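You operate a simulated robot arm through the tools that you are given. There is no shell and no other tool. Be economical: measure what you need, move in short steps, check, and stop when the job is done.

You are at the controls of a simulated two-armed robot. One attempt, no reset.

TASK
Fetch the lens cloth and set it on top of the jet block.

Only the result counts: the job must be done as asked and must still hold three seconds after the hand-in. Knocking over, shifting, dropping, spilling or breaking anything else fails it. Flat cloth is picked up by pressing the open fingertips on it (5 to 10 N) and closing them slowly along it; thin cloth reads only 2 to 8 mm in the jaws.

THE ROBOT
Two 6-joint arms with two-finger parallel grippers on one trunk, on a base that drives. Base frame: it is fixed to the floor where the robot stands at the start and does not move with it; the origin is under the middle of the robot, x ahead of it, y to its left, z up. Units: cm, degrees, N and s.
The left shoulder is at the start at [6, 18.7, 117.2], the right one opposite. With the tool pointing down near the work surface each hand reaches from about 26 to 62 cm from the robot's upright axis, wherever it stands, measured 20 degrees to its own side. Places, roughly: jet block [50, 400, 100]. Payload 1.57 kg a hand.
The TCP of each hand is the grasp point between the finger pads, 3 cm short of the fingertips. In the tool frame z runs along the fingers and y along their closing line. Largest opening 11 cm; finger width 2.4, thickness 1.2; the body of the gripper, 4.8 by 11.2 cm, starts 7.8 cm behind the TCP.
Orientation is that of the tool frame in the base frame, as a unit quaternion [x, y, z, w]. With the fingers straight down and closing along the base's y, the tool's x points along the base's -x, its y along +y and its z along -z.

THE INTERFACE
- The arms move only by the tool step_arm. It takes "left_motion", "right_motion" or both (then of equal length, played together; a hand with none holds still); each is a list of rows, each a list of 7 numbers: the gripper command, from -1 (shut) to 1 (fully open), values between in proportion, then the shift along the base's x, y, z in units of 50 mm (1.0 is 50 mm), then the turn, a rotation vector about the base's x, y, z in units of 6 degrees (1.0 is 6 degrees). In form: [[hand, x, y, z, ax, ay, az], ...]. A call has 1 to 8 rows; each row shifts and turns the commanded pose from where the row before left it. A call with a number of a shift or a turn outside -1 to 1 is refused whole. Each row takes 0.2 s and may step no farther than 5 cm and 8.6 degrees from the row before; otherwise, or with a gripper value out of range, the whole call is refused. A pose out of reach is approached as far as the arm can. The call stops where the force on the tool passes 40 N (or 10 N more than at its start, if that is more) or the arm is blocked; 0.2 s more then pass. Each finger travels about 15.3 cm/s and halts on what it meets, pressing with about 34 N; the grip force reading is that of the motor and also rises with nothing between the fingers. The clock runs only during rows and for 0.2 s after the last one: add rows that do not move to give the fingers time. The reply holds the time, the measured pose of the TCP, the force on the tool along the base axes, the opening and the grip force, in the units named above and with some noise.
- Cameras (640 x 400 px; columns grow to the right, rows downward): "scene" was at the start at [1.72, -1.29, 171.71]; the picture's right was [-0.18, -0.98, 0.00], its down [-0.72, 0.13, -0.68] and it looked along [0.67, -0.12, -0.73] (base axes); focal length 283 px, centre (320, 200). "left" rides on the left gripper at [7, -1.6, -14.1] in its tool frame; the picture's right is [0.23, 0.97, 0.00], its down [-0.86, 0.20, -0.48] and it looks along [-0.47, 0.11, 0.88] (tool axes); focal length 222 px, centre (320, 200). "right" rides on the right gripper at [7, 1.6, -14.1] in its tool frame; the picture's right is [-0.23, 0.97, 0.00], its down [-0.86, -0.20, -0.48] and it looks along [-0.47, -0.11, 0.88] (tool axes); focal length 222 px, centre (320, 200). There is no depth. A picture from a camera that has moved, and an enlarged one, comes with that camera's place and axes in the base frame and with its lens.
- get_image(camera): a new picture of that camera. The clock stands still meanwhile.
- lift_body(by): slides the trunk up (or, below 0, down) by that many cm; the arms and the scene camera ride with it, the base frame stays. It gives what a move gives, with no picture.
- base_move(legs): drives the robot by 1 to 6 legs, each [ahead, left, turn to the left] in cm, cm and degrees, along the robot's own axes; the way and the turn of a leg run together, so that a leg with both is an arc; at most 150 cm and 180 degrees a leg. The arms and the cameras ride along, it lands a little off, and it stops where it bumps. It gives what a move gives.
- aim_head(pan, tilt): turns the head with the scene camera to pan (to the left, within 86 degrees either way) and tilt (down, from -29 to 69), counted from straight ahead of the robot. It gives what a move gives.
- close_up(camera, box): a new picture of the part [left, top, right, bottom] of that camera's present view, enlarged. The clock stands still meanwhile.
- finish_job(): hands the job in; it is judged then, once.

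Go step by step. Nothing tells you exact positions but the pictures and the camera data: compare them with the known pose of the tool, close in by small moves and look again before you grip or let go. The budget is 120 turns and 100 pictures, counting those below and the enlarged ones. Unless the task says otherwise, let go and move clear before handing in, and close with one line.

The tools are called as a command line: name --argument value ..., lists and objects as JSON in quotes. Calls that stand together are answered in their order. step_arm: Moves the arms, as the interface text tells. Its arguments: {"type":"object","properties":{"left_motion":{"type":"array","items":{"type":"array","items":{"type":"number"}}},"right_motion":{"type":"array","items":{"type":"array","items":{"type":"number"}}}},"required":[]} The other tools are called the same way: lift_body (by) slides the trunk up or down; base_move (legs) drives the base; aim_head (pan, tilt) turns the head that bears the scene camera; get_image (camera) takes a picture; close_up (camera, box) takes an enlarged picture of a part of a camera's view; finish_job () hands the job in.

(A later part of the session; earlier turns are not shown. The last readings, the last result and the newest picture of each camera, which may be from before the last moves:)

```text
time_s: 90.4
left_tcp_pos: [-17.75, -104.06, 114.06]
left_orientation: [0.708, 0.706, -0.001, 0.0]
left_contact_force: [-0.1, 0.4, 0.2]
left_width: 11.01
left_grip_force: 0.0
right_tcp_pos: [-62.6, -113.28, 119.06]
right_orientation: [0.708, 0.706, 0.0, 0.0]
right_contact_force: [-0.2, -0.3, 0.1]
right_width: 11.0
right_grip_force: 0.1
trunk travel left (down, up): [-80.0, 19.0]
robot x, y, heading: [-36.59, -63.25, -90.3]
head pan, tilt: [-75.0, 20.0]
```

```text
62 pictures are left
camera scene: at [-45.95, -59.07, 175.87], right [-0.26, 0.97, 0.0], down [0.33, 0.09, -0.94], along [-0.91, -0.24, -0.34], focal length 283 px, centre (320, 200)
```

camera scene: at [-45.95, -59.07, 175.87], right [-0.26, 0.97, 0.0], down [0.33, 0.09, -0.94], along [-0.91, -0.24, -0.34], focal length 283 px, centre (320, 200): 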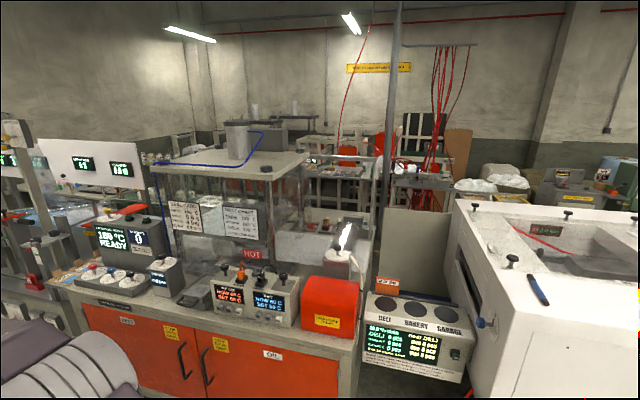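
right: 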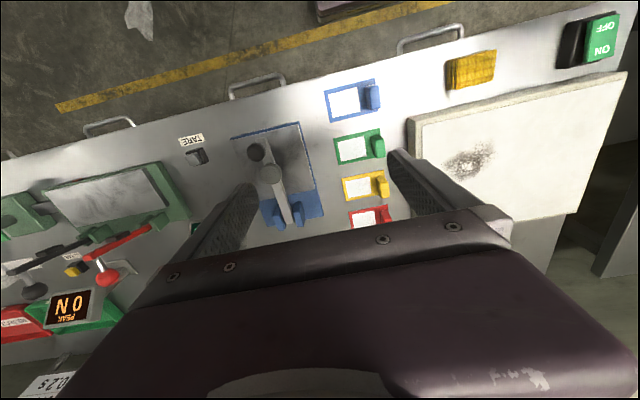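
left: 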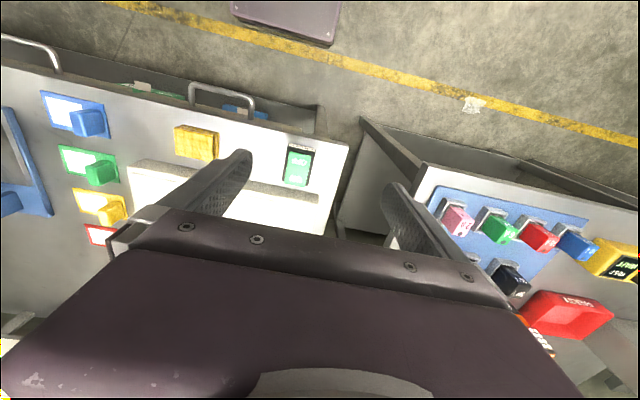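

The start bench has labelled drawers and boxes below; I'll read the labels.

aim_head --pan 65 --tilt 50

close_up --camera "scene" --box '[0, 150, 400, 400]'

aim_head --pan 86 --tilt 40

get_image --camera "scene"

```text
time_s: 92.6
left_tcp_pos: [-17.76, -104.18, 114.01]
left_orientation: [0.708, 0.706, 0.0, 0.0]
left_contact_force: [0.4, 0.6, 0.0]
left_width: 11.01
left_grip_force: 0.0
right_tcp_pos: [-62.73, -113.26, 119.03]
right_orientation: [0.708, 0.706, 0.0, 0.0]
right_contact_force: [0.0, -0.2, -0.3]
right_width: 10.99
right_grip_force: 0.1
trunk travel left (down, up): [-80.0, 19.0]
robot x, y, heading: [-36.79, -62.64, -90.1]
head pan, tilt: [65.0, 50.0]
```

```text
1.60 times, centred on (200, 275) of scene
camera zoom: at [-29.98, -59.97, 171.32], right [-0.43, -0.9, 0.0], down [-0.69, 0.33, -0.64], along [0.58, -0.27, -0.77], focal length 452 px, centre (512, 80)
```

zoom: 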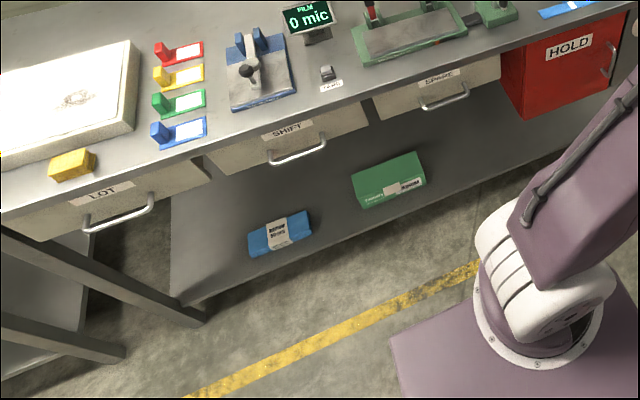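

```text
time_s: 93.4
left_tcp_pos: [-17.72, -104.16, 114.21]
left_orientation: [0.709, 0.705, 0.0, 0.001]
left_contact_force: [0.7, 0.8, -0.6]
left_width: 11.02
left_grip_force: 0.0
right_tcp_pos: [-62.72, -113.35, 119.07]
right_orientation: [0.708, 0.706, 0.0, 0.0]
right_contact_force: [-0.2, -0.9, 0.1]
right_width: 11.02
right_grip_force: 0.0
trunk travel left (down, up): [-80.0, 19.0]
robot x, y, heading: [-36.88, -62.7, -90.2]
head pan, tilt: [85.9, 40.0]
```

```text
60 pictures are left
camera scene: at [-28.47, -57.32, 172.73], right [-0.07, -1.0, 0.0], down [-0.64, 0.05, -0.77], along [0.76, -0.06, -0.64], focal length 283 px, centre (320, 200)
```

scene: 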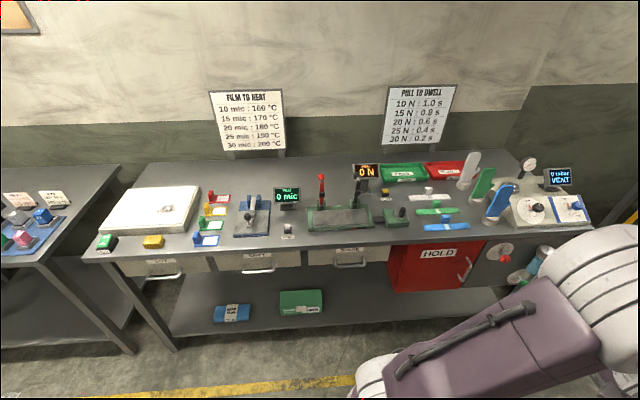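

The yellow waffle-textured item beside the light table might be a folded cloth; I'll enlarge it and the light table.

close_up --camera "scene" --box '[80, 180, 240, 280]'

close_up --camera "scene" --box '[360, 140, 600, 290]'

```text
4.00 times, centred on (160, 230) of scene
camera zoom: at [-28.47, -57.32, 172.73], right [-0.07, -1.0, 0.0], down [-0.64, 0.05, -0.77], along [0.76, -0.06, -0.64], focal length 1131 px, centre (960, 80)
```

zoom: 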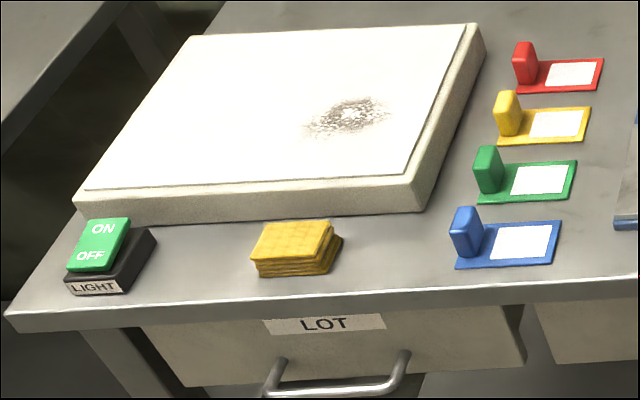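

```text
2.67 times, centred on (480, 215) of scene
camera zoom: at [-28.47, -57.32, 172.73], right [-0.07, -1.0, 0.0], down [-0.64, 0.05, -0.77], along [0.76, -0.06, -0.64], focal length 754 px, centre (-107, 160)
```

zoom: 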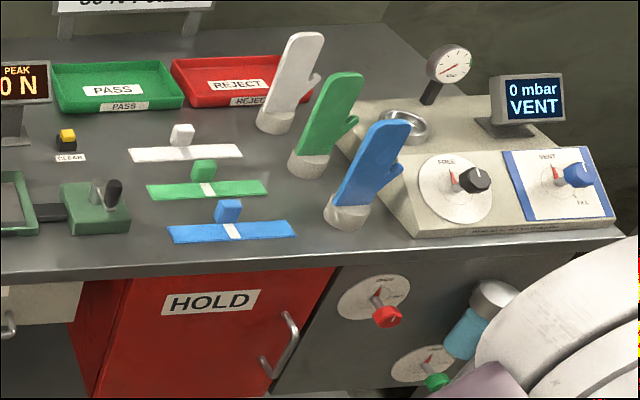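

The yellow item is a folded wiping cloth by the light table — a possible candidate but it isn't flat/"lens". I'll drive back past the small table and towards the shutter benches, which have optical-looking meters.

base_move --legs '[[-130, 0, 0]]'

aim_head --pan 86 --tilt 40

get_image --camera "scene"

aim_head --pan -86 --tilt 25

get_image --camera "scene"

```text
time_s: 100.0
left_tcp_pos: [-17.09, 26.08, 114.04]
left_orientation: [0.711, 0.703, -0.001, 0.001]
left_contact_force: [0.7, -0.7, 0.2]
left_width: 11.0
left_grip_force: 0.1
right_tcp_pos: [-62.22, 17.29, 119.0]
right_orientation: [0.711, 0.704, 0.001, 0.0]
right_contact_force: [-0.5, 0.4, 1.5]
right_width: 11.01
right_grip_force: 0.1
trunk travel left (down, up): [-80.0, 19.0]
robot x, y, heading: [-35.77, 67.87, -90.6]
head pan, tilt: [85.9, 40.0]
```

```text
time_s: 100.6
left_tcp_pos: [-17.11, 26.27, 114.08]
left_orientation: [0.711, 0.703, -0.001, 0.001]
left_contact_force: [-0.6, 0.0, 0.1]
left_width: 10.98
left_grip_force: 0.1
right_tcp_pos: [-62.31, 17.3, 119.04]
right_orientation: [0.711, 0.703, 0.001, -0.001]
right_contact_force: [-0.4, 0.1, -1.0]
right_width: 11.0
right_grip_force: 0.1
trunk travel left (down, up): [-80.0, 19.0]
robot x, y, heading: [-35.62, 67.79, -90.6]
head pan, tilt: [85.9, 40.0]
```

```text
57 pictures are left
camera scene: at [-27.54, 73.05, 172.74], right [-0.08, -1.0, 0.0], down [-0.64, 0.05, -0.77], along [0.76, -0.06, -0.64], focal length 283 px, centre (320, 200)
```

scene: 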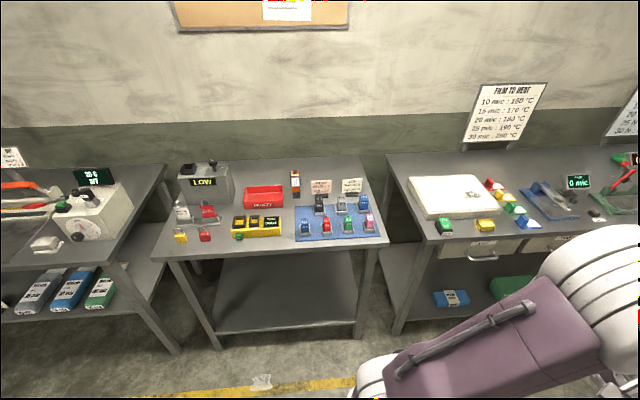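

```text
time_s: 103.2
left_tcp_pos: [-17.19, 26.31, 114.09]
left_orientation: [0.711, 0.704, -0.001, 0.0]
left_contact_force: [0.1, 0.0, 0.4]
left_width: 11.0
left_grip_force: 0.0
right_tcp_pos: [-62.22, 17.26, 119.04]
right_orientation: [0.711, 0.703, 0.0, 0.0]
right_contact_force: [0.1, -0.3, -0.9]
right_width: 11.0
right_grip_force: 0.0
trunk travel left (down, up): [-80.0, 19.0]
robot x, y, heading: [-36.01, 67.65, -90.5]
head pan, tilt: [-85.9, 25.0]
```

```text
56 pictures are left
camera scene: at [-45.21, 73.2, 175.07], right [-0.06, 1.0, 0.0], down [0.42, 0.03, -0.91], along [-0.9, -0.05, -0.42], focal length 283 px, centre (320, 200)
```

scene: 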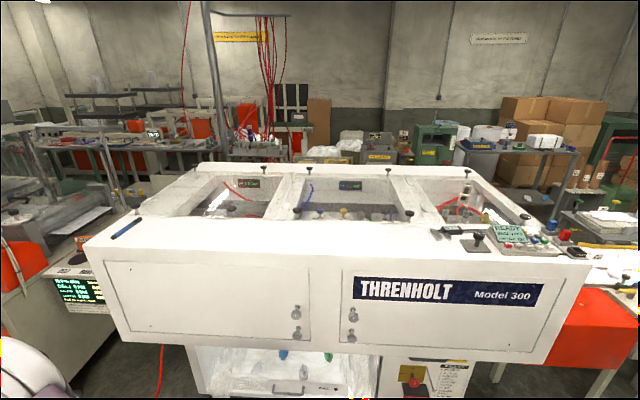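

No flat cloth on this table. Next I drive back to y≈360 and turn toward the shutter benches.

base_move --legs '[[-150, 0, 0], [-145, 0, 0], [0, 0, -90], [50, 0, 0]]'

aim_head --pan -50 --tilt 30

get_image --camera "scene"

aim_head --pan 10 --tilt 25

get_image --camera "scene"

```text
time_s: 123.8
left_tcp_pos: [-122.2, 346.26, 114.18]
left_orientation: [1.0, -0.022, -0.001, 0.001]
left_contact_force: [0.4, -0.4, 0.1]
left_width: 10.98
left_grip_force: 0.0
right_tcp_pos: [-129.56, 391.61, 119.1]
right_orientation: [1.0, -0.022, 0.0, 0.0]
right_contact_force: [1.6, 0.3, -0.3]
right_width: 11.0
right_grip_force: 0.1
trunk travel left (down, up): [-80.0, 19.0]
robot x, y, heading: [-80.61, 364.32, 177.6]
head pan, tilt: [-85.9, 25.0]
```

```text
time_s: 124.8
left_tcp_pos: [-122.34, 346.31, 114.05]
left_orientation: [1.0, -0.022, -0.001, 0.0]
left_contact_force: [0.6, -0.8, 0.9]
left_width: 11.01
left_grip_force: 0.0
right_tcp_pos: [-129.75, 391.59, 119.21]
right_orientation: [1.0, -0.021, 0.0, 0.001]
right_contact_force: [-0.3, -0.5, -0.3]
right_width: 10.99
right_grip_force: 0.1
trunk travel left (down, up): [-80.0, 19.0]
robot x, y, heading: [-80.43, 363.8, 177.4]
head pan, tilt: [-50.0, 30.0]
```

```text
55 pictures are left
camera scene: at [-79.95, 370.83, 174.27], right [0.79, 0.61, 0.0], down [0.3, -0.4, -0.87], along [-0.53, 0.69, -0.5], focal length 283 px, centre (320, 200)
```

scene: 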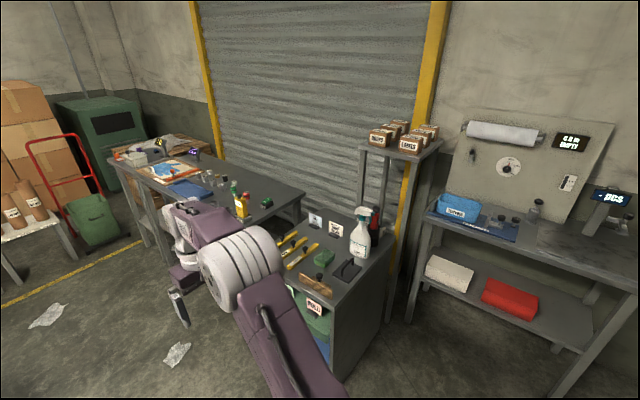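

```text
time_s: 126.1
left_tcp_pos: [-122.33, 346.35, 114.1]
left_orientation: [1.0, -0.022, 0.0, 0.0]
left_contact_force: [-0.4, 0.3, -0.2]
left_width: 11.0
left_grip_force: 0.0
right_tcp_pos: [-129.7, 391.62, 119.13]
right_orientation: [1.0, -0.021, 0.0, 0.0]
right_contact_force: [-0.3, 0.1, 0.1]
right_width: 11.01
right_grip_force: 0.0
trunk travel left (down, up): [-80.0, 19.0]
robot x, y, heading: [-80.11, 363.88, 177.2]
head pan, tilt: [10.0, 25.0]
```

```text
54 pictures are left
camera scene: at [-83.62, 362.46, 175.07], right [-0.13, 0.99, 0.0], down [0.42, 0.05, -0.91], along [-0.9, -0.12, -0.42], focal length 283 px, centre (320, 200)
```

scene: 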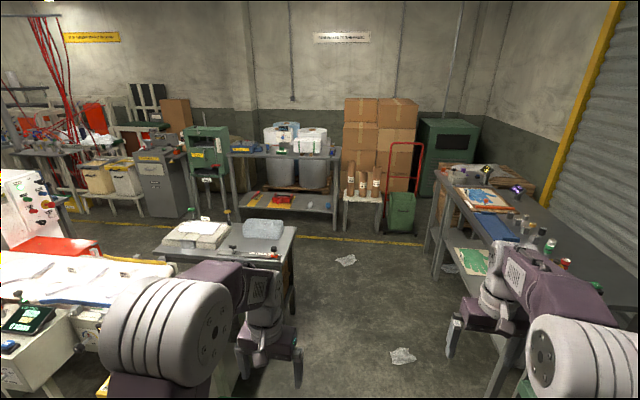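

I'll enlarge the shutter benches and the far benches to look for a flat cloth.

close_up --camera "scene" --box '[420, 150, 640, 287]'

close_up --camera "scene" --box '[140, 110, 380, 260]'

aim_head --pan -50 --tilt 30

close_up --camera "scene" --box '[90, 130, 290, 255]'

aim_head --pan -80 --tilt 30

close_up --camera "scene" --box '[200, 100, 440, 250]'

```text
2.91 times, centred on (530, 218) of scene
camera zoom: at [-83.62, 362.46, 175.07], right [-0.13, 0.99, 0.0], down [0.42, 0.05, -0.91], along [-0.9, -0.12, -0.42], focal length 822 px, centre (-291, 146)
```

zoom: 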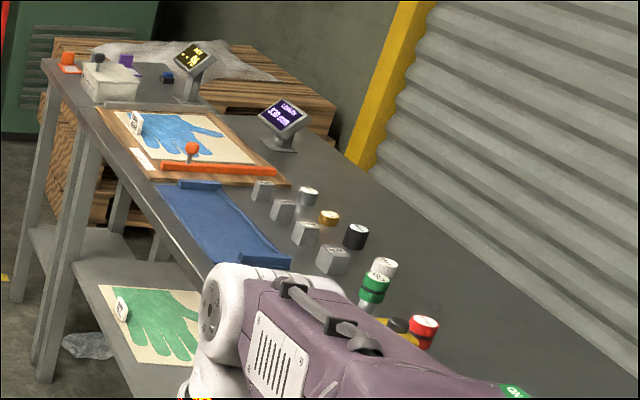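

```text
2.67 times, centred on (260, 185) of scene
camera zoom: at [-83.62, 362.46, 175.07], right [-0.13, 0.99, 0.0], down [0.42, 0.05, -0.91], along [-0.9, -0.12, -0.42], focal length 754 px, centre (480, 240)
```

zoom: 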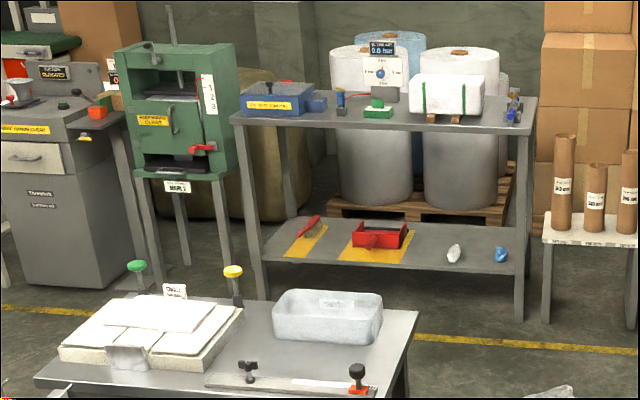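

```text
time_s: 127.4
left_tcp_pos: [-122.3, 346.37, 114.09]
left_orientation: [1.0, -0.022, -0.001, 0.0]
left_contact_force: [0.8, -0.4, 0.1]
left_width: 10.99
left_grip_force: 0.0
right_tcp_pos: [-129.85, 391.6, 119.04]
right_orientation: [1.0, -0.022, 0.0, 0.0]
right_contact_force: [0.0, 0.2, 0.0]
right_width: 10.98
right_grip_force: 0.0
trunk travel left (down, up): [-80.0, 19.0]
robot x, y, heading: [-80.38, 363.9, 177.5]
head pan, tilt: [-50.0, 30.0]
```

```text
3.20 times, centred on (190, 192) of scene
camera zoom: at [-80.01, 370.82, 174.27], right [0.79, 0.61, 0.0], down [0.3, -0.4, -0.87], along [-0.53, 0.69, -0.5], focal length 904 px, centre (736, 224)
```

zoom: 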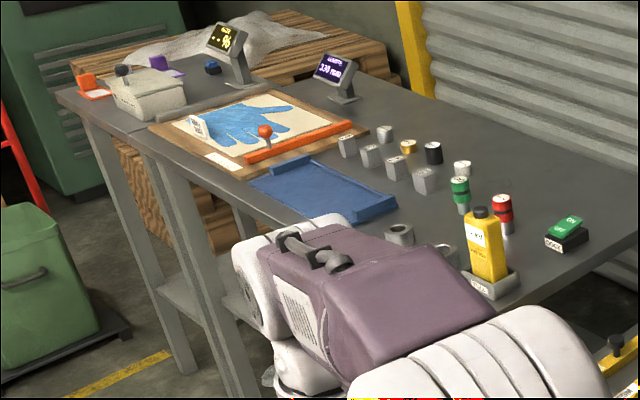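

```text
time_s: 128.3
left_tcp_pos: [-122.35, 346.38, 114.11]
left_orientation: [1.0, -0.022, -0.001, 0.0]
left_contact_force: [0.1, -0.1, -0.9]
left_width: 11.01
left_grip_force: 0.1
right_tcp_pos: [-129.8, 391.67, 119.12]
right_orientation: [1.0, -0.022, 0.0, 0.0]
right_contact_force: [0.1, 0.0, 0.0]
right_width: 10.98
right_grip_force: 0.2
trunk travel left (down, up): [-80.0, 19.0]
robot x, y, heading: [-80.0, 363.83, 177.8]
head pan, tilt: [-80.0, 30.0]
```

```text
2.67 times, centred on (320, 175) of scene
camera zoom: at [-75.69, 372.61, 174.27], right [0.99, 0.13, 0.0], down [0.07, -0.5, -0.87], along [-0.11, 0.86, -0.5], focal length 754 px, centre (320, 267)
```

zoom: 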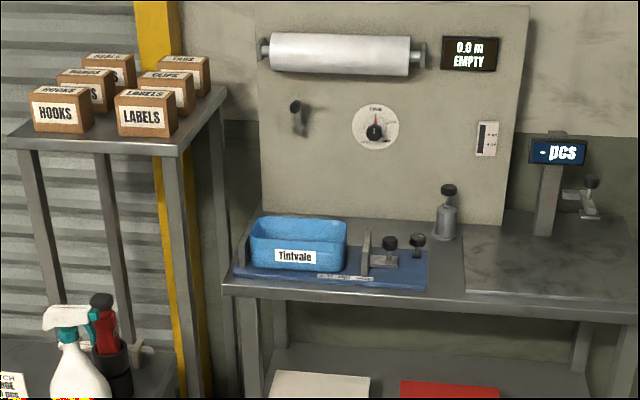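

Not on these. The back row has another side at x<-200; I'll drive through the gap along y≈370 to look at it.

base_move --legs '[[60, -8, 2], [60, 0, 0]]'

aim_head --pan 55 --tilt 25

get_image --camera "scene"

close_up --camera "scene" --box '[160, 60, 480, 260]'

```text
time_s: 134.7
left_tcp_pos: [-240.66, 354.31, 114.21]
left_orientation: [1.0, -0.002, 0.0, 0.0]
left_contact_force: [0.5, -0.4, -0.2]
left_width: 11.01
left_grip_force: 0.0
right_tcp_pos: [-250.07, 399.34, 119.14]
right_orientation: [1.0, -0.002, 0.0, 0.001]
right_contact_force: [0.2, 0.0, 0.3]
right_width: 11.02
right_grip_force: 0.1
trunk travel left (down, up): [-80.0, 19.0]
robot x, y, heading: [-199.18, 373.28, 179.6]
head pan, tilt: [-80.0, 30.0]
```

```text
time_s: 136.9
left_tcp_pos: [-240.81, 354.39, 114.02]
left_orientation: [1.0, -0.002, -0.001, 0.0]
left_contact_force: [0.8, -0.2, 0.0]
left_width: 10.97
left_grip_force: 0.1
right_tcp_pos: [-249.9, 399.26, 119.09]
right_orientation: [1.0, -0.002, 0.0, -0.001]
right_contact_force: [0.1, 0.2, 0.0]
right_width: 10.99
right_grip_force: 0.1
trunk travel left (down, up): [-80.0, 19.0]
robot x, y, heading: [-199.66, 373.48, 180.0]
head pan, tilt: [55.0, 25.0]
```

```text
49 pictures are left
camera scene: at [-198.97, 366.07, 175.07], right [-0.82, 0.58, 0.0], down [0.24, 0.35, -0.91], along [-0.52, -0.74, -0.42], focal length 283 px, centre (320, 200)
```

scene: 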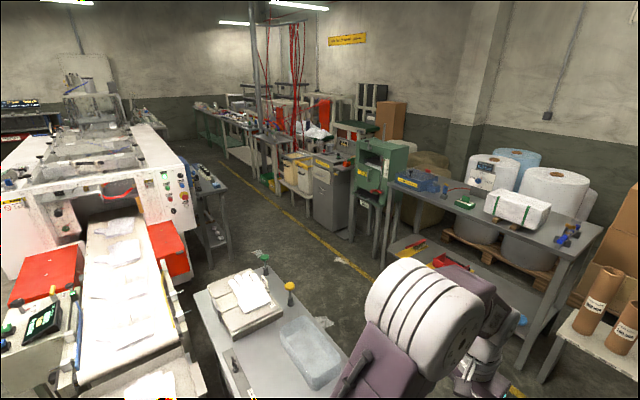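

```text
2.00 times, centred on (320, 160) of scene
camera zoom: at [-198.97, 366.07, 175.07], right [-0.82, 0.58, 0.0], down [0.24, 0.35, -0.91], along [-0.52, -0.74, -0.42], focal length 565 px, centre (320, 280)
```

zoom: 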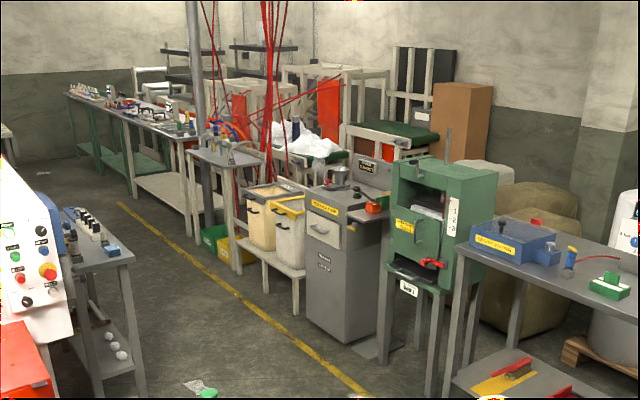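

There's a second aisle (centre about x=-300) with long benches at the far end. I'll drive into it and look.

base_move --legs '[[100, 0, 0], [0, 0, 90], [140, 0, 0]]'

aim_head --pan -10 --tilt 20

get_image --camera "scene"

close_up --camera "scene" --box '[120, 90, 440, 290]'

```text
time_s: 152.6
left_tcp_pos: [-281.06, 190.48, 113.97]
left_orientation: [0.707, 0.707, -0.001, 0.001]
left_contact_force: [0.2, 0.2, -0.3]
left_width: 11.01
left_grip_force: 0.0
right_tcp_pos: [-326.04, 181.07, 119.12]
right_orientation: [0.707, 0.707, 0.0, -0.001]
right_contact_force: [0.1, -0.2, 0.1]
right_width: 10.98
right_grip_force: 0.1
trunk travel left (down, up): [-80.0, 19.0]
robot x, y, heading: [-299.97, 231.66, -90.1]
head pan, tilt: [55.0, 25.0]
```

```text
time_s: 153.9
left_tcp_pos: [-281.12, 190.34, 114.18]
left_orientation: [0.707, 0.707, -0.001, 0.001]
left_contact_force: [-0.5, 0.7, 0.8]
left_width: 11.01
left_grip_force: 0.1
right_tcp_pos: [-326.07, 180.95, 119.08]
right_orientation: [0.707, 0.707, 0.0, 0.001]
right_contact_force: [0.0, 0.4, -0.2]
right_width: 11.01
right_grip_force: 0.2
trunk travel left (down, up): [-80.0, 19.0]
robot x, y, heading: [-299.87, 231.13, -89.9]
head pan, tilt: [-10.0, 20.0]
```

```text
47 pictures are left
camera scene: at [-301.99, 228.55, 175.87], right [-0.98, 0.17, 0.0], down [0.06, 0.34, -0.94], along [-0.16, -0.93, -0.34], focal length 283 px, centre (320, 200)
```

scene: 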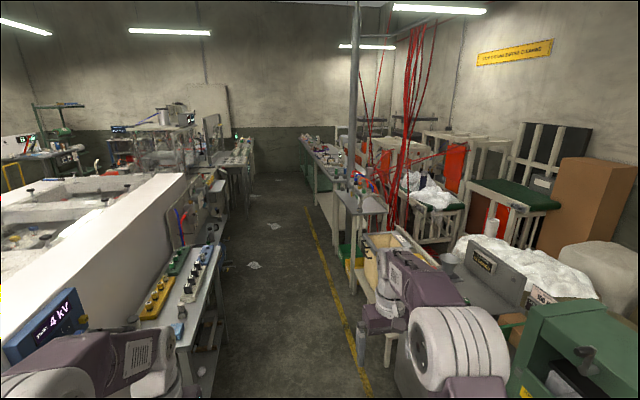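

```text
2.00 times, centred on (280, 190) of scene
camera zoom: at [-301.99, 228.55, 175.87], right [-0.98, 0.17, 0.0], down [0.06, 0.34, -0.94], along [-0.16, -0.93, -0.34], focal length 565 px, centre (400, 220)
```

zoom: 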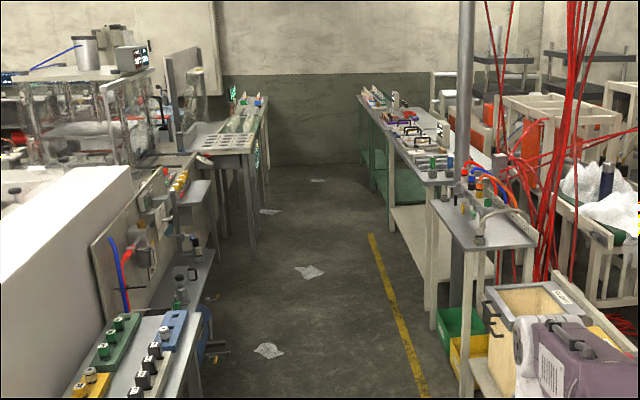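

The aisle continues between control panels and a long bench. I drive on 150 cm and look at both sides.

base_move --legs '[[140, 0, 0]]'

aim_head --pan -20 --tilt 30

get_image --camera "scene"

aim_head --pan 25 --tilt 30

get_image --camera "scene"

```text
time_s: 161.0
left_tcp_pos: [-280.4, 49.42, 114.13]
left_orientation: [0.705, 0.709, -0.001, 0.0]
left_contact_force: [-1.2, -0.5, 0.2]
left_width: 10.99
left_grip_force: 0.0
right_tcp_pos: [-325.28, 39.78, 119.07]
right_orientation: [0.705, 0.709, 0.0, 0.0]
right_contact_force: [0.6, -0.1, 0.1]
right_width: 10.98
right_grip_force: 0.0
trunk travel left (down, up): [-80.0, 19.0]
robot x, y, heading: [-300.05, 90.81, -89.8]
head pan, tilt: [-10.0, 20.0]
```

```text
time_s: 161.7
left_tcp_pos: [-280.37, 49.41, 114.07]
left_orientation: [0.706, 0.709, 0.0, 0.0]
left_contact_force: [0.0, 0.7, 0.0]
left_width: 11.0
left_grip_force: 0.1
right_tcp_pos: [-325.29, 39.85, 119.08]
right_orientation: [0.705, 0.709, 0.0, -0.001]
right_contact_force: [-0.9, -0.4, -0.3]
right_width: 10.97
right_grip_force: 0.1
trunk travel left (down, up): [-80.0, 19.0]
robot x, y, heading: [-299.34, 90.28, -89.5]
head pan, tilt: [-20.0, 30.0]
```

```text
45 pictures are left
camera scene: at [-303.03, 88.08, 174.27], right [-0.94, 0.34, 0.0], down [0.17, 0.47, -0.87], along [-0.29, -0.82, -0.5], focal length 283 px, centre (320, 200)
```

scene: 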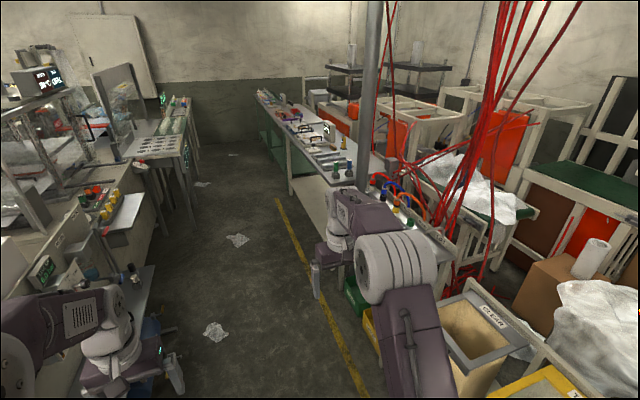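

```text
time_s: 162.8
left_tcp_pos: [-280.28, 49.32, 114.09]
left_orientation: [0.705, 0.709, -0.001, 0.0]
left_contact_force: [0.2, 0.0, -0.6]
left_width: 11.01
left_grip_force: 0.1
right_tcp_pos: [-325.15, 39.71, 119.07]
right_orientation: [0.705, 0.709, 0.0, 0.0]
right_contact_force: [0.0, 0.3, 1.2]
right_width: 10.96
right_grip_force: 0.0
trunk travel left (down, up): [-80.0, 19.0]
robot x, y, heading: [-300.18, 90.64, -89.6]
head pan, tilt: [25.0, 30.0]
```

```text
44 pictures are left
camera scene: at [-296.14, 88.44, 174.27], right [-0.9, -0.43, 0.0], down [-0.21, 0.45, -0.87], along [0.37, -0.78, -0.5], focal length 283 px, centre (320, 200)
```

scene: 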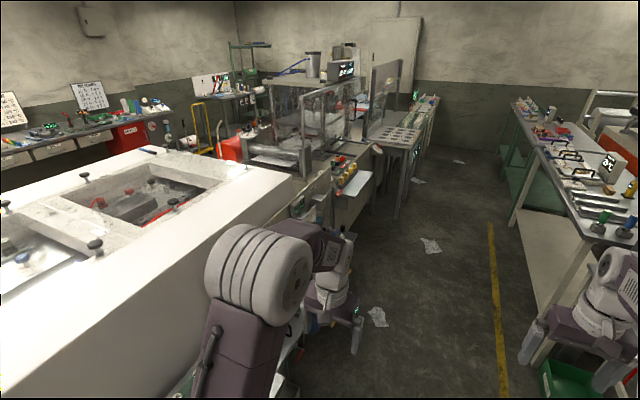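

The long bench ahead on the right has many small items; I'll enlarge it.

close_up --camera "scene" --box '[480, 80, 640, 180]'

base_move --legs '[[110, 0, 0]]'

aim_head --pan -35 --tilt 35

get_image --camera "scene"

aim_head --pan 35 --tilt 30

get_image --camera "scene"

```text
4.00 times, centred on (560, 130) of scene
camera zoom: at [-296.14, 88.44, 174.27], right [-0.9, -0.43, 0.0], down [-0.21, 0.45, -0.87], along [0.37, -0.78, -0.5], focal length 1131 px, centre (-640, 480)
```

zoom: 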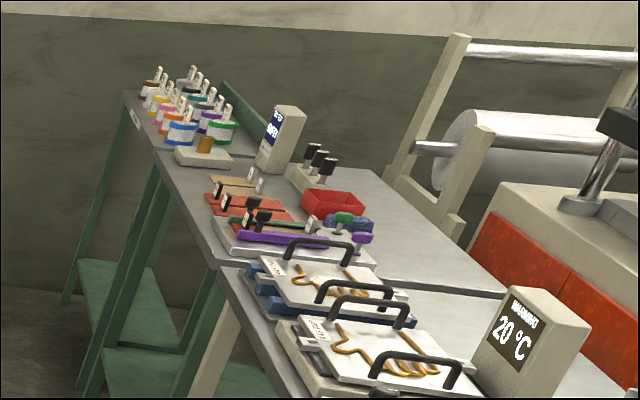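

```text
time_s: 168.5
left_tcp_pos: [-279.3, -62.17, 114.07]
left_orientation: [0.705, 0.709, -0.001, 0.0]
left_contact_force: [-0.8, 0.6, -0.4]
left_width: 11.03
left_grip_force: 0.1
right_tcp_pos: [-324.22, -71.95, 119.05]
right_orientation: [0.704, 0.71, 0.0, 0.0]
right_contact_force: [-0.8, -0.6, 0.0]
right_width: 10.98
right_grip_force: 0.1
trunk travel left (down, up): [-80.0, 19.0]
robot x, y, heading: [-298.98, -21.52, -89.7]
head pan, tilt: [25.0, 30.0]
```

```text
time_s: 169.8
left_tcp_pos: [-279.38, -62.15, 114.03]
left_orientation: [0.704, 0.711, -0.001, 0.001]
left_contact_force: [-0.9, 0.4, 1.1]
left_width: 11.0
left_grip_force: 0.1
right_tcp_pos: [-324.15, -72.06, 119.21]
right_orientation: [0.704, 0.711, 0.0, -0.001]
right_contact_force: [0.8, -0.7, 0.2]
right_width: 11.02
right_grip_force: 0.0
trunk travel left (down, up): [-80.0, 19.0]
robot x, y, heading: [-299.1, -21.33, -89.4]
head pan, tilt: [-35.0, 35.0]
```

```text
42 pictures are left
camera scene: at [-304.11, -22.3, 173.49], right [-0.82, 0.57, 0.0], down [0.32, 0.47, -0.82], along [-0.46, -0.68, -0.57], focal length 283 px, centre (320, 200)
```

scene: 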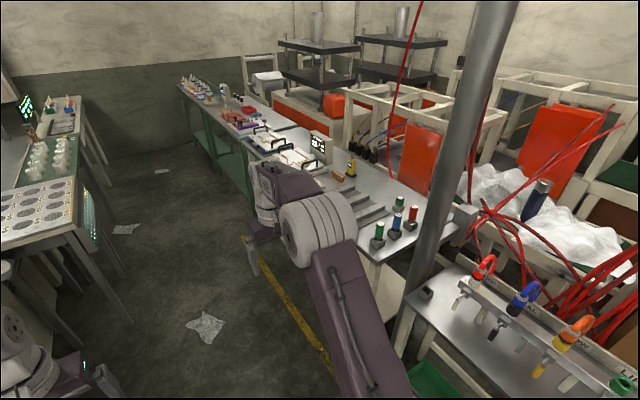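

```text
time_s: 171.2
left_tcp_pos: [-279.35, -62.26, 114.13]
left_orientation: [0.704, 0.711, -0.001, 0.0]
left_contact_force: [-0.4, 0.3, -0.3]
left_width: 11.04
left_grip_force: 0.0
right_tcp_pos: [-324.21, -71.96, 119.11]
right_orientation: [0.704, 0.71, 0.001, -0.001]
right_contact_force: [0.7, -0.5, -1.1]
right_width: 10.98
right_grip_force: 0.1
trunk travel left (down, up): [-80.0, 19.0]
robot x, y, heading: [-298.88, -21.31, -89.5]
head pan, tilt: [35.0, 30.0]
```

```text
41 pictures are left
camera scene: at [-293.89, -22.39, 174.27], right [-0.81, -0.58, 0.0], down [-0.29, 0.41, -0.87], along [0.5, -0.7, -0.5], focal length 283 px, centre (320, 200)
```

scene: 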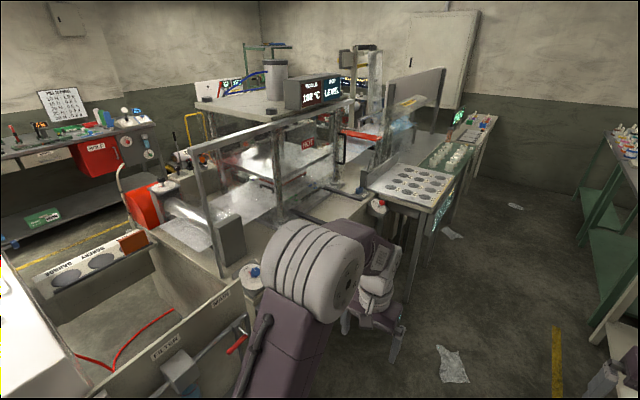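

Ahead left there's a table with discs and white cone-shaped things; I'll enlarge it and the far bench's end.

close_up --camera "scene" --box '[350, 90, 550, 215]'

base_move --legs '[[110, 0, 0]]'

aim_head --pan 35 --tilt 35

get_image --camera "scene"

aim_head --pan -35 --tilt 35

get_image --camera "scene"

```text
3.20 times, centred on (450, 152) of scene
camera zoom: at [-293.89, -22.39, 174.27], right [-0.81, -0.58, 0.0], down [-0.29, 0.41, -0.87], along [0.5, -0.7, -0.5], focal length 904 px, centre (-96, 352)
```

zoom: 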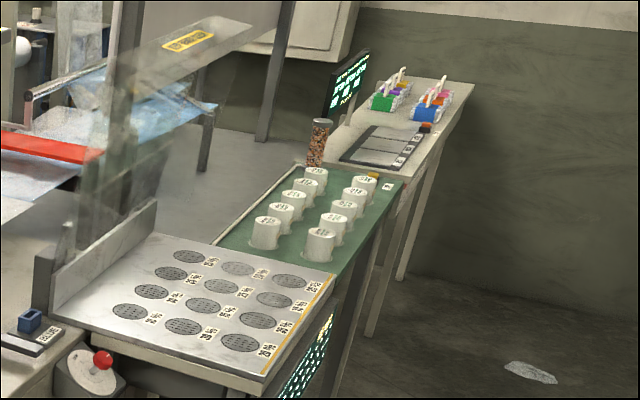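

```text
time_s: 176.8
left_tcp_pos: [-277.8, -171.87, 114.12]
left_orientation: [0.702, 0.712, 0.0, 0.001]
left_contact_force: [0.1, -0.6, 0.6]
left_width: 10.98
left_grip_force: 0.0
right_tcp_pos: [-322.63, -181.93, 119.13]
right_orientation: [0.703, 0.712, 0.0, 0.0]
right_contact_force: [0.7, -0.1, 0.0]
right_width: 11.0
right_grip_force: 0.0
trunk travel left (down, up): [-80.0, 19.0]
robot x, y, heading: [-297.7, -131.22, -89.0]
head pan, tilt: [35.0, 30.0]
```

```text
time_s: 177.5
left_tcp_pos: [-277.68, -172.17, 114.09]
left_orientation: [0.702, 0.712, -0.001, 0.0]
left_contact_force: [0.1, -0.4, 0.7]
left_width: 11.04
left_grip_force: 0.1
right_tcp_pos: [-322.6, -182.05, 119.01]
right_orientation: [0.702, 0.712, 0.001, 0.0]
right_contact_force: [0.5, -0.1, 0.1]
right_width: 10.99
right_grip_force: 0.1
trunk travel left (down, up): [-80.0, 19.0]
robot x, y, heading: [-297.57, -130.97, -89.0]
head pan, tilt: [35.0, 35.0]
```

```text
39 pictures are left
camera scene: at [-292.66, -132.08, 173.49], right [-0.81, -0.59, 0.0], down [-0.34, 0.46, -0.82], along [0.48, -0.66, -0.57], focal length 283 px, centre (320, 200)
```

scene: 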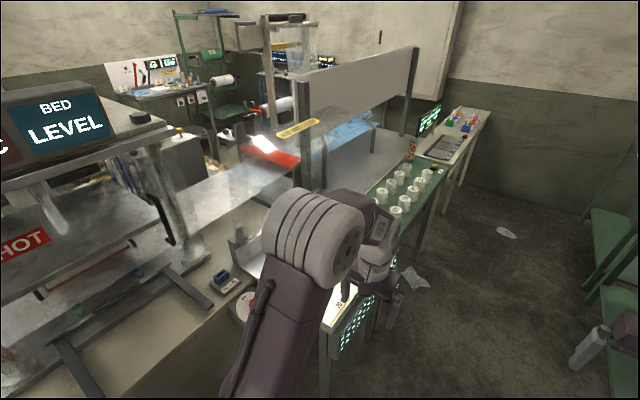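

```text
time_s: 178.9
left_tcp_pos: [-277.76, -172.08, 114.09]
left_orientation: [0.702, 0.712, -0.001, 0.001]
left_contact_force: [-0.3, -0.1, 0.2]
left_width: 11.02
left_grip_force: 0.0
right_tcp_pos: [-322.61, -182.1, 119.12]
right_orientation: [0.702, 0.712, 0.001, 0.0]
right_contact_force: [0.4, -0.2, 0.2]
right_width: 11.0
right_grip_force: 0.1
trunk travel left (down, up): [-80.0, 19.0]
robot x, y, heading: [-297.63, -130.88, -89.3]
head pan, tilt: [-35.0, 35.0]
```

```text
38 pictures are left
camera scene: at [-302.76, -132.24, 173.49], right [-0.83, 0.56, 0.0], down [0.32, 0.47, -0.82], along [-0.46, -0.68, -0.57], focal length 283 px, centre (320, 200)
```

scene: 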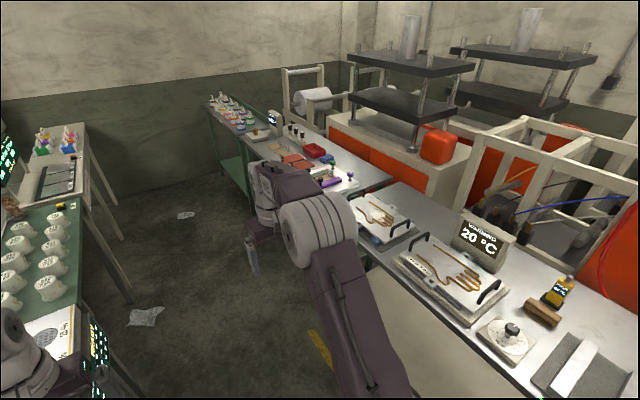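

Still no cloth visible. I'll enlarge the far ends of both benches here, then the machine side on the way back.

close_up --camera "scene" --box '[190, 80, 410, 217]'

close_up --camera "scene" --box '[350, 180, 640, 361]'

aim_head --pan 20 --tilt 30

close_up --camera "scene" --box '[200, 80, 440, 230]'

aim_head --pan 80 --tilt 35

get_image --camera "scene"

```text
2.91 times, centred on (300, 148) of scene
camera zoom: at [-302.76, -132.24, 173.49], right [-0.83, 0.56, 0.0], down [0.32, 0.47, -0.82], along [-0.46, -0.68, -0.57], focal length 822 px, centre (378, 350)
```

zoom: 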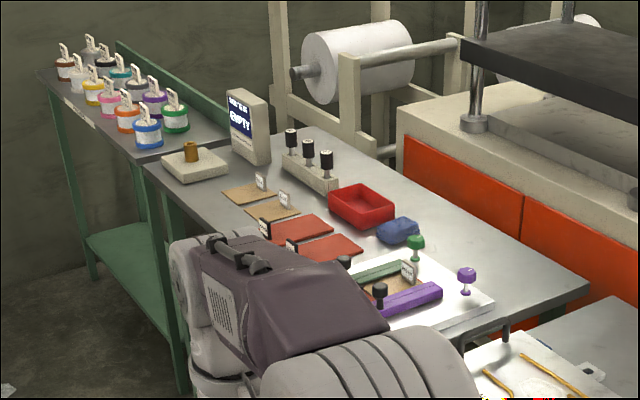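

```text
2.21 times, centred on (495, 270) of scene
camera zoom: at [-302.76, -132.24, 173.49], right [-0.83, 0.56, 0.0], down [0.32, 0.47, -0.82], along [-0.46, -0.68, -0.57], focal length 624 px, centre (-66, 44)
```

zoom: 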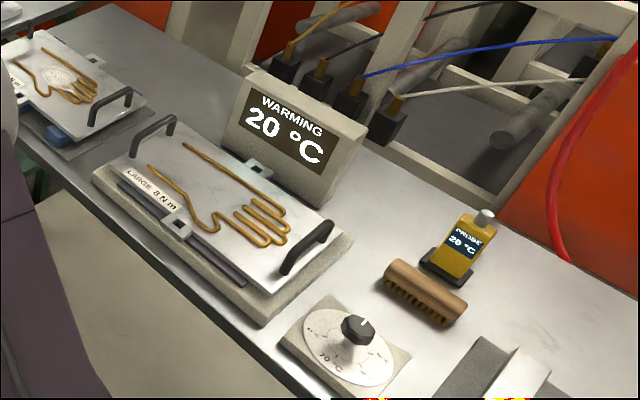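

```text
time_s: 180.2
left_tcp_pos: [-277.76, -171.98, 114.1]
left_orientation: [0.702, 0.712, -0.001, 0.0]
left_contact_force: [-0.6, -0.6, -0.5]
left_width: 11.02
left_grip_force: 0.1
right_tcp_pos: [-322.71, -182.05, 119.0]
right_orientation: [0.702, 0.712, 0.001, -0.001]
right_contact_force: [0.6, -0.2, -0.7]
right_width: 10.98
right_grip_force: 0.0
trunk travel left (down, up): [-80.0, 19.0]
robot x, y, heading: [-297.69, -131.12, -89.2]
head pan, tilt: [20.0, 30.0]
```

```text
2.67 times, centred on (320, 155) of scene
camera zoom: at [-294.62, -133.4, 174.27], right [-0.93, -0.36, 0.0], down [-0.18, 0.47, -0.87], along [0.31, -0.81, -0.5], focal length 754 px, centre (320, 320)
```

zoom: 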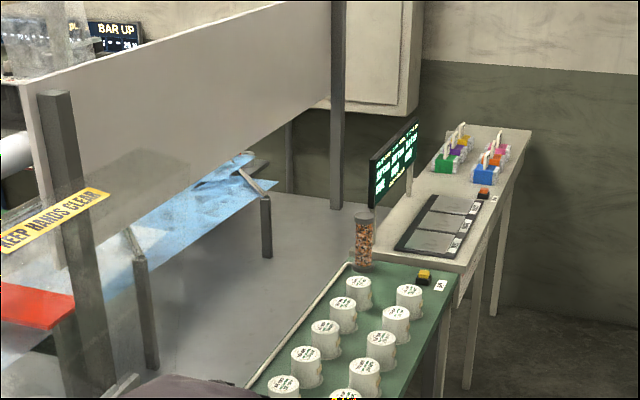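

```text
time_s: 181.5
left_tcp_pos: [-277.82, -172.03, 114.08]
left_orientation: [0.702, 0.712, -0.001, 0.0]
left_contact_force: [0.5, 0.2, -0.2]
left_width: 11.03
left_grip_force: 0.0
right_tcp_pos: [-322.53, -182.12, 119.14]
right_orientation: [0.703, 0.712, 0.0, 0.0]
right_contact_force: [0.0, -0.1, -0.8]
right_width: 11.0
right_grip_force: 0.0
trunk travel left (down, up): [-80.0, 19.0]
robot x, y, heading: [-297.73, -131.5, -89.0]
head pan, tilt: [80.0, 35.0]
```

```text
34 pictures are left
camera scene: at [-289.13, -126.35, 173.49], right [-0.16, -0.99, 0.0], down [-0.57, 0.09, -0.82], along [0.81, -0.13, -0.57], focal length 283 px, centre (320, 200)
```

scene: 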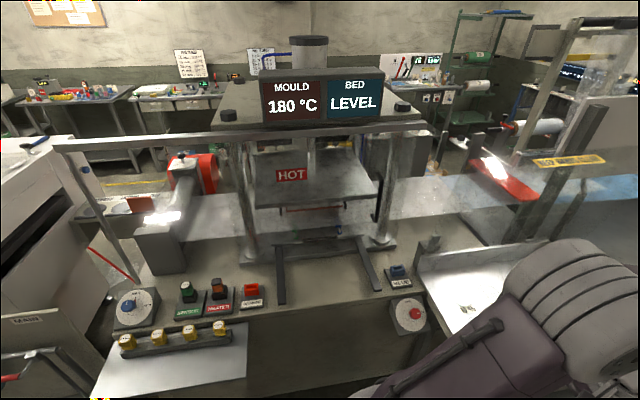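

There's a crumpled blue rag by a red tray on the long bench (about [-390, -240]), also a candidate. Before deciding I'll check the panels and middle table behind the machine on the way back.

close_up --camera "scene" --box '[80, 200, 480, 400]'

base_move --legs '[[-150, 0, 0], [-80, 0, 0]]'

aim_head --pan 80 --tilt 35

get_image --camera "scene"

aim_head --pan -80 --tilt 35

get_image --camera "scene"

```text
1.60 times, centred on (280, 300) of scene
camera zoom: at [-289.13, -126.35, 173.49], right [-0.16, -0.99, 0.0], down [-0.57, 0.09, -0.82], along [0.81, -0.13, -0.57], focal length 452 px, centre (384, 40)
```

zoom: 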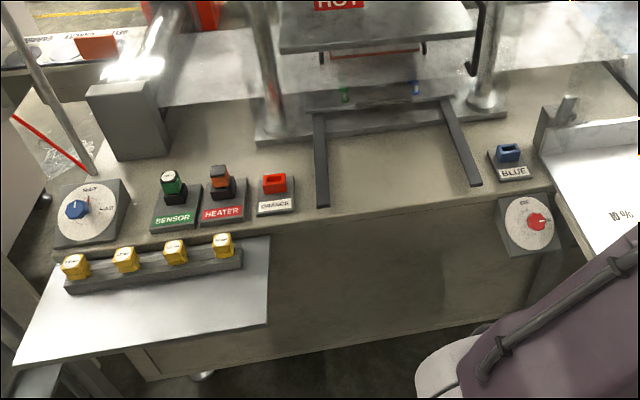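

```text
time_s: 192.7
left_tcp_pos: [-280.68, 56.23, 114.04]
left_orientation: [0.702, 0.712, -0.001, 0.0]
left_contact_force: [0.3, 0.3, 0.6]
left_width: 10.97
left_grip_force: 0.1
right_tcp_pos: [-325.47, 46.29, 119.0]
right_orientation: [0.702, 0.712, 0.001, -0.001]
right_contact_force: [0.0, 0.0, -0.4]
right_width: 11.03
right_grip_force: 0.0
trunk travel left (down, up): [-80.0, 19.0]
robot x, y, heading: [-300.23, 96.98, -89.4]
head pan, tilt: [80.0, 35.0]
```

```text
time_s: 193.3
left_tcp_pos: [-280.69, 56.32, 114.06]
left_orientation: [0.703, 0.711, 0.0, 0.001]
left_contact_force: [-0.1, 0.2, 0.1]
left_width: 11.01
left_grip_force: 0.1
right_tcp_pos: [-325.54, 46.37, 119.06]
right_orientation: [0.703, 0.711, 0.0, -0.001]
right_contact_force: [1.0, 0.1, -0.3]
right_width: 11.01
right_grip_force: 0.2
trunk travel left (down, up): [-80.0, 19.0]
robot x, y, heading: [-300.29, 97.44, -89.3]
head pan, tilt: [80.0, 35.0]
```

```text
32 pictures are left
camera scene: at [-291.88, 101.95, 173.49], right [-0.16, -0.99, 0.0], down [-0.57, 0.09, -0.82], along [0.81, -0.13, -0.57], focal length 283 px, centre (320, 200)
```

scene: 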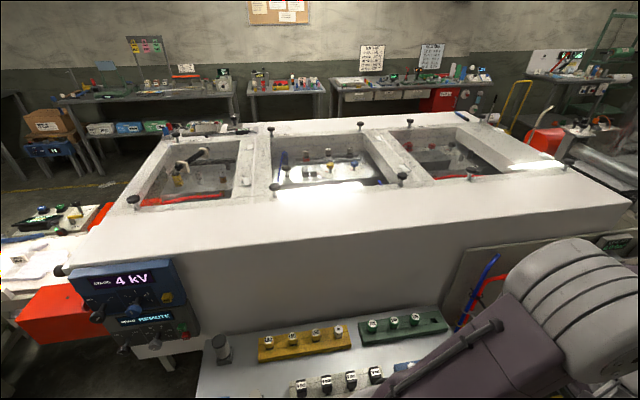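

```text
time_s: 195.8
left_tcp_pos: [-280.6, 56.29, 114.21]
left_orientation: [0.703, 0.711, 0.0, 0.001]
left_contact_force: [0.1, 0.0, 0.5]
left_width: 10.99
left_grip_force: 0.1
right_tcp_pos: [-325.43, 46.31, 118.98]
right_orientation: [0.703, 0.711, 0.001, -0.001]
right_contact_force: [-0.4, -0.6, 0.1]
right_width: 11.01
right_grip_force: 0.1
trunk travel left (down, up): [-80.0, 19.0]
robot x, y, heading: [-300.23, 97.38, -89.3]
head pan, tilt: [-80.0, 35.0]
```

```text
31 pictures are left
camera scene: at [-309.22, 101.77, 173.49], right [-0.19, 0.98, 0.0], down [0.56, 0.11, -0.82], along [-0.8, -0.15, -0.57], focal length 283 px, centre (320, 200)
```

scene: 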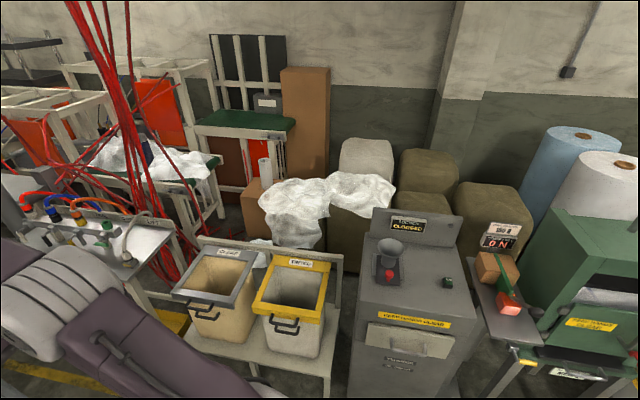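

Nothing here. I return to the front aisle to inspect bench 2 (y 200–330) closely, whose light-blue panel and orange patch I haven't identified.

base_move --legs '[[-140, 0, 0], [-136, 0, 0], [0, 0, 89.5], [150, 0, 0], [105, 0, 0], [0, 0, -90]]'

base_move --legs '[[110, 0, 0]]'

aim_head --pan 80 --tilt 40

get_image --camera "scene"

```text
time_s: 228.8
left_tcp_pos: [-30.4, 337.21, 114.16]
left_orientation: [0.696, 0.718, -0.001, 0.001]
left_contact_force: [-1.0, -0.4, 0.0]
left_width: 10.99
left_grip_force: 0.0
right_tcp_pos: [-74.98, 326.49, 119.13]
right_orientation: [0.697, 0.717, 0.0, -0.001]
right_contact_force: [0.6, 0.7, 0.9]
right_width: 11.0
right_grip_force: 0.0
trunk travel left (down, up): [-80.0, 19.0]
robot x, y, heading: [-50.98, 378.04, -88.1]
head pan, tilt: [-80.0, 35.0]
```

```text
time_s: 234.5
left_tcp_pos: [-27.89, 226.98, 114.03]
left_orientation: [0.7, 0.714, -0.001, 0.001]
left_contact_force: [-0.1, 0.0, -0.2]
left_width: 11.01
left_grip_force: 0.0
right_tcp_pos: [-72.67, 216.77, 119.15]
right_orientation: [0.7, 0.714, 0.0, 0.001]
right_contact_force: [-0.4, -0.6, -0.6]
right_width: 11.0
right_grip_force: 0.0
trunk travel left (down, up): [-80.0, 19.0]
robot x, y, heading: [-48.35, 267.94, -89.0]
head pan, tilt: [-80.0, 35.0]
```

```text
time_s: 236.9
left_tcp_pos: [-27.84, 227.0, 114.05]
left_orientation: [0.7, 0.714, 0.0, 0.0]
left_contact_force: [0.8, 0.1, -0.5]
left_width: 11.01
left_grip_force: 0.0
right_tcp_pos: [-72.55, 216.58, 119.14]
right_orientation: [0.7, 0.714, 0.0, -0.001]
right_contact_force: [0.4, -0.2, -0.8]
right_width: 10.99
right_grip_force: 0.0
trunk travel left (down, up): [-80.0, 19.0]
robot x, y, heading: [-48.02, 267.98, -88.8]
head pan, tilt: [80.0, 40.0]
```

```text
30 pictures are left
camera scene: at [-39.79, 272.58, 172.74], right [-0.15, -0.99, 0.0], down [-0.64, 0.1, -0.77], along [0.76, -0.12, -0.64], focal length 283 px, centre (320, 200)
```

scene: 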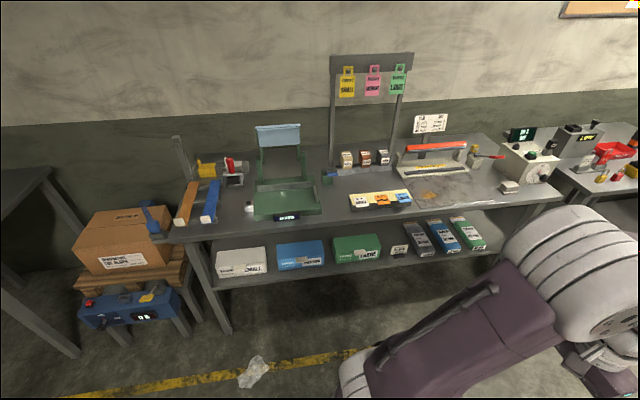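

close_up --camera "scene" --box '[320, 120, 560, 270]'

close_up --camera "scene" --box '[60, 110, 340, 285]'

```text
2.67 times, centred on (440, 195) of scene
camera zoom: at [-39.79, 272.58, 172.74], right [-0.15, -0.99, 0.0], down [-0.64, 0.1, -0.77], along [0.76, -0.12, -0.64], focal length 754 px, centre (0, 213)
```

zoom: 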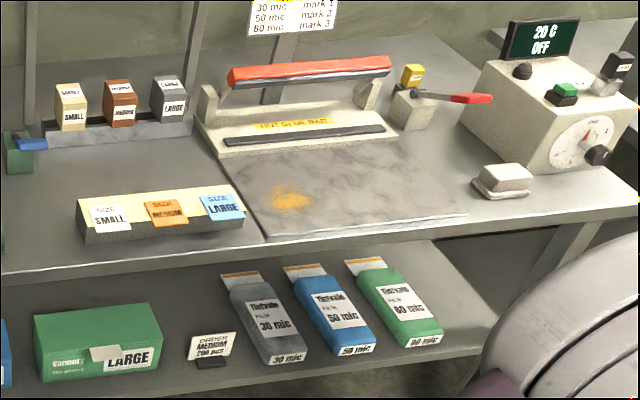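

```text
2.29 times, centred on (200, 198) of scene
camera zoom: at [-39.79, 272.58, 172.74], right [-0.15, -0.99, 0.0], down [-0.64, 0.1, -0.77], along [0.76, -0.12, -0.64], focal length 646 px, centre (594, 206)
```

zoom: 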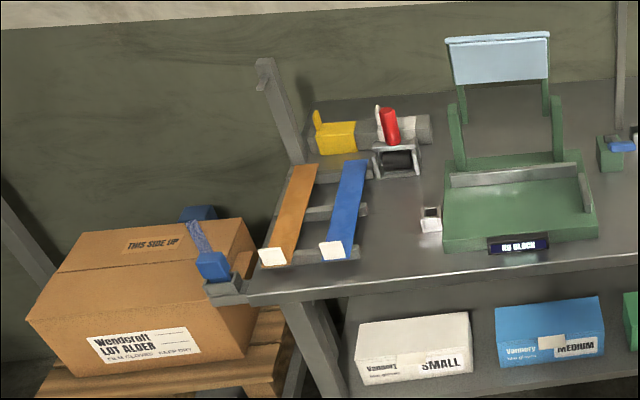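

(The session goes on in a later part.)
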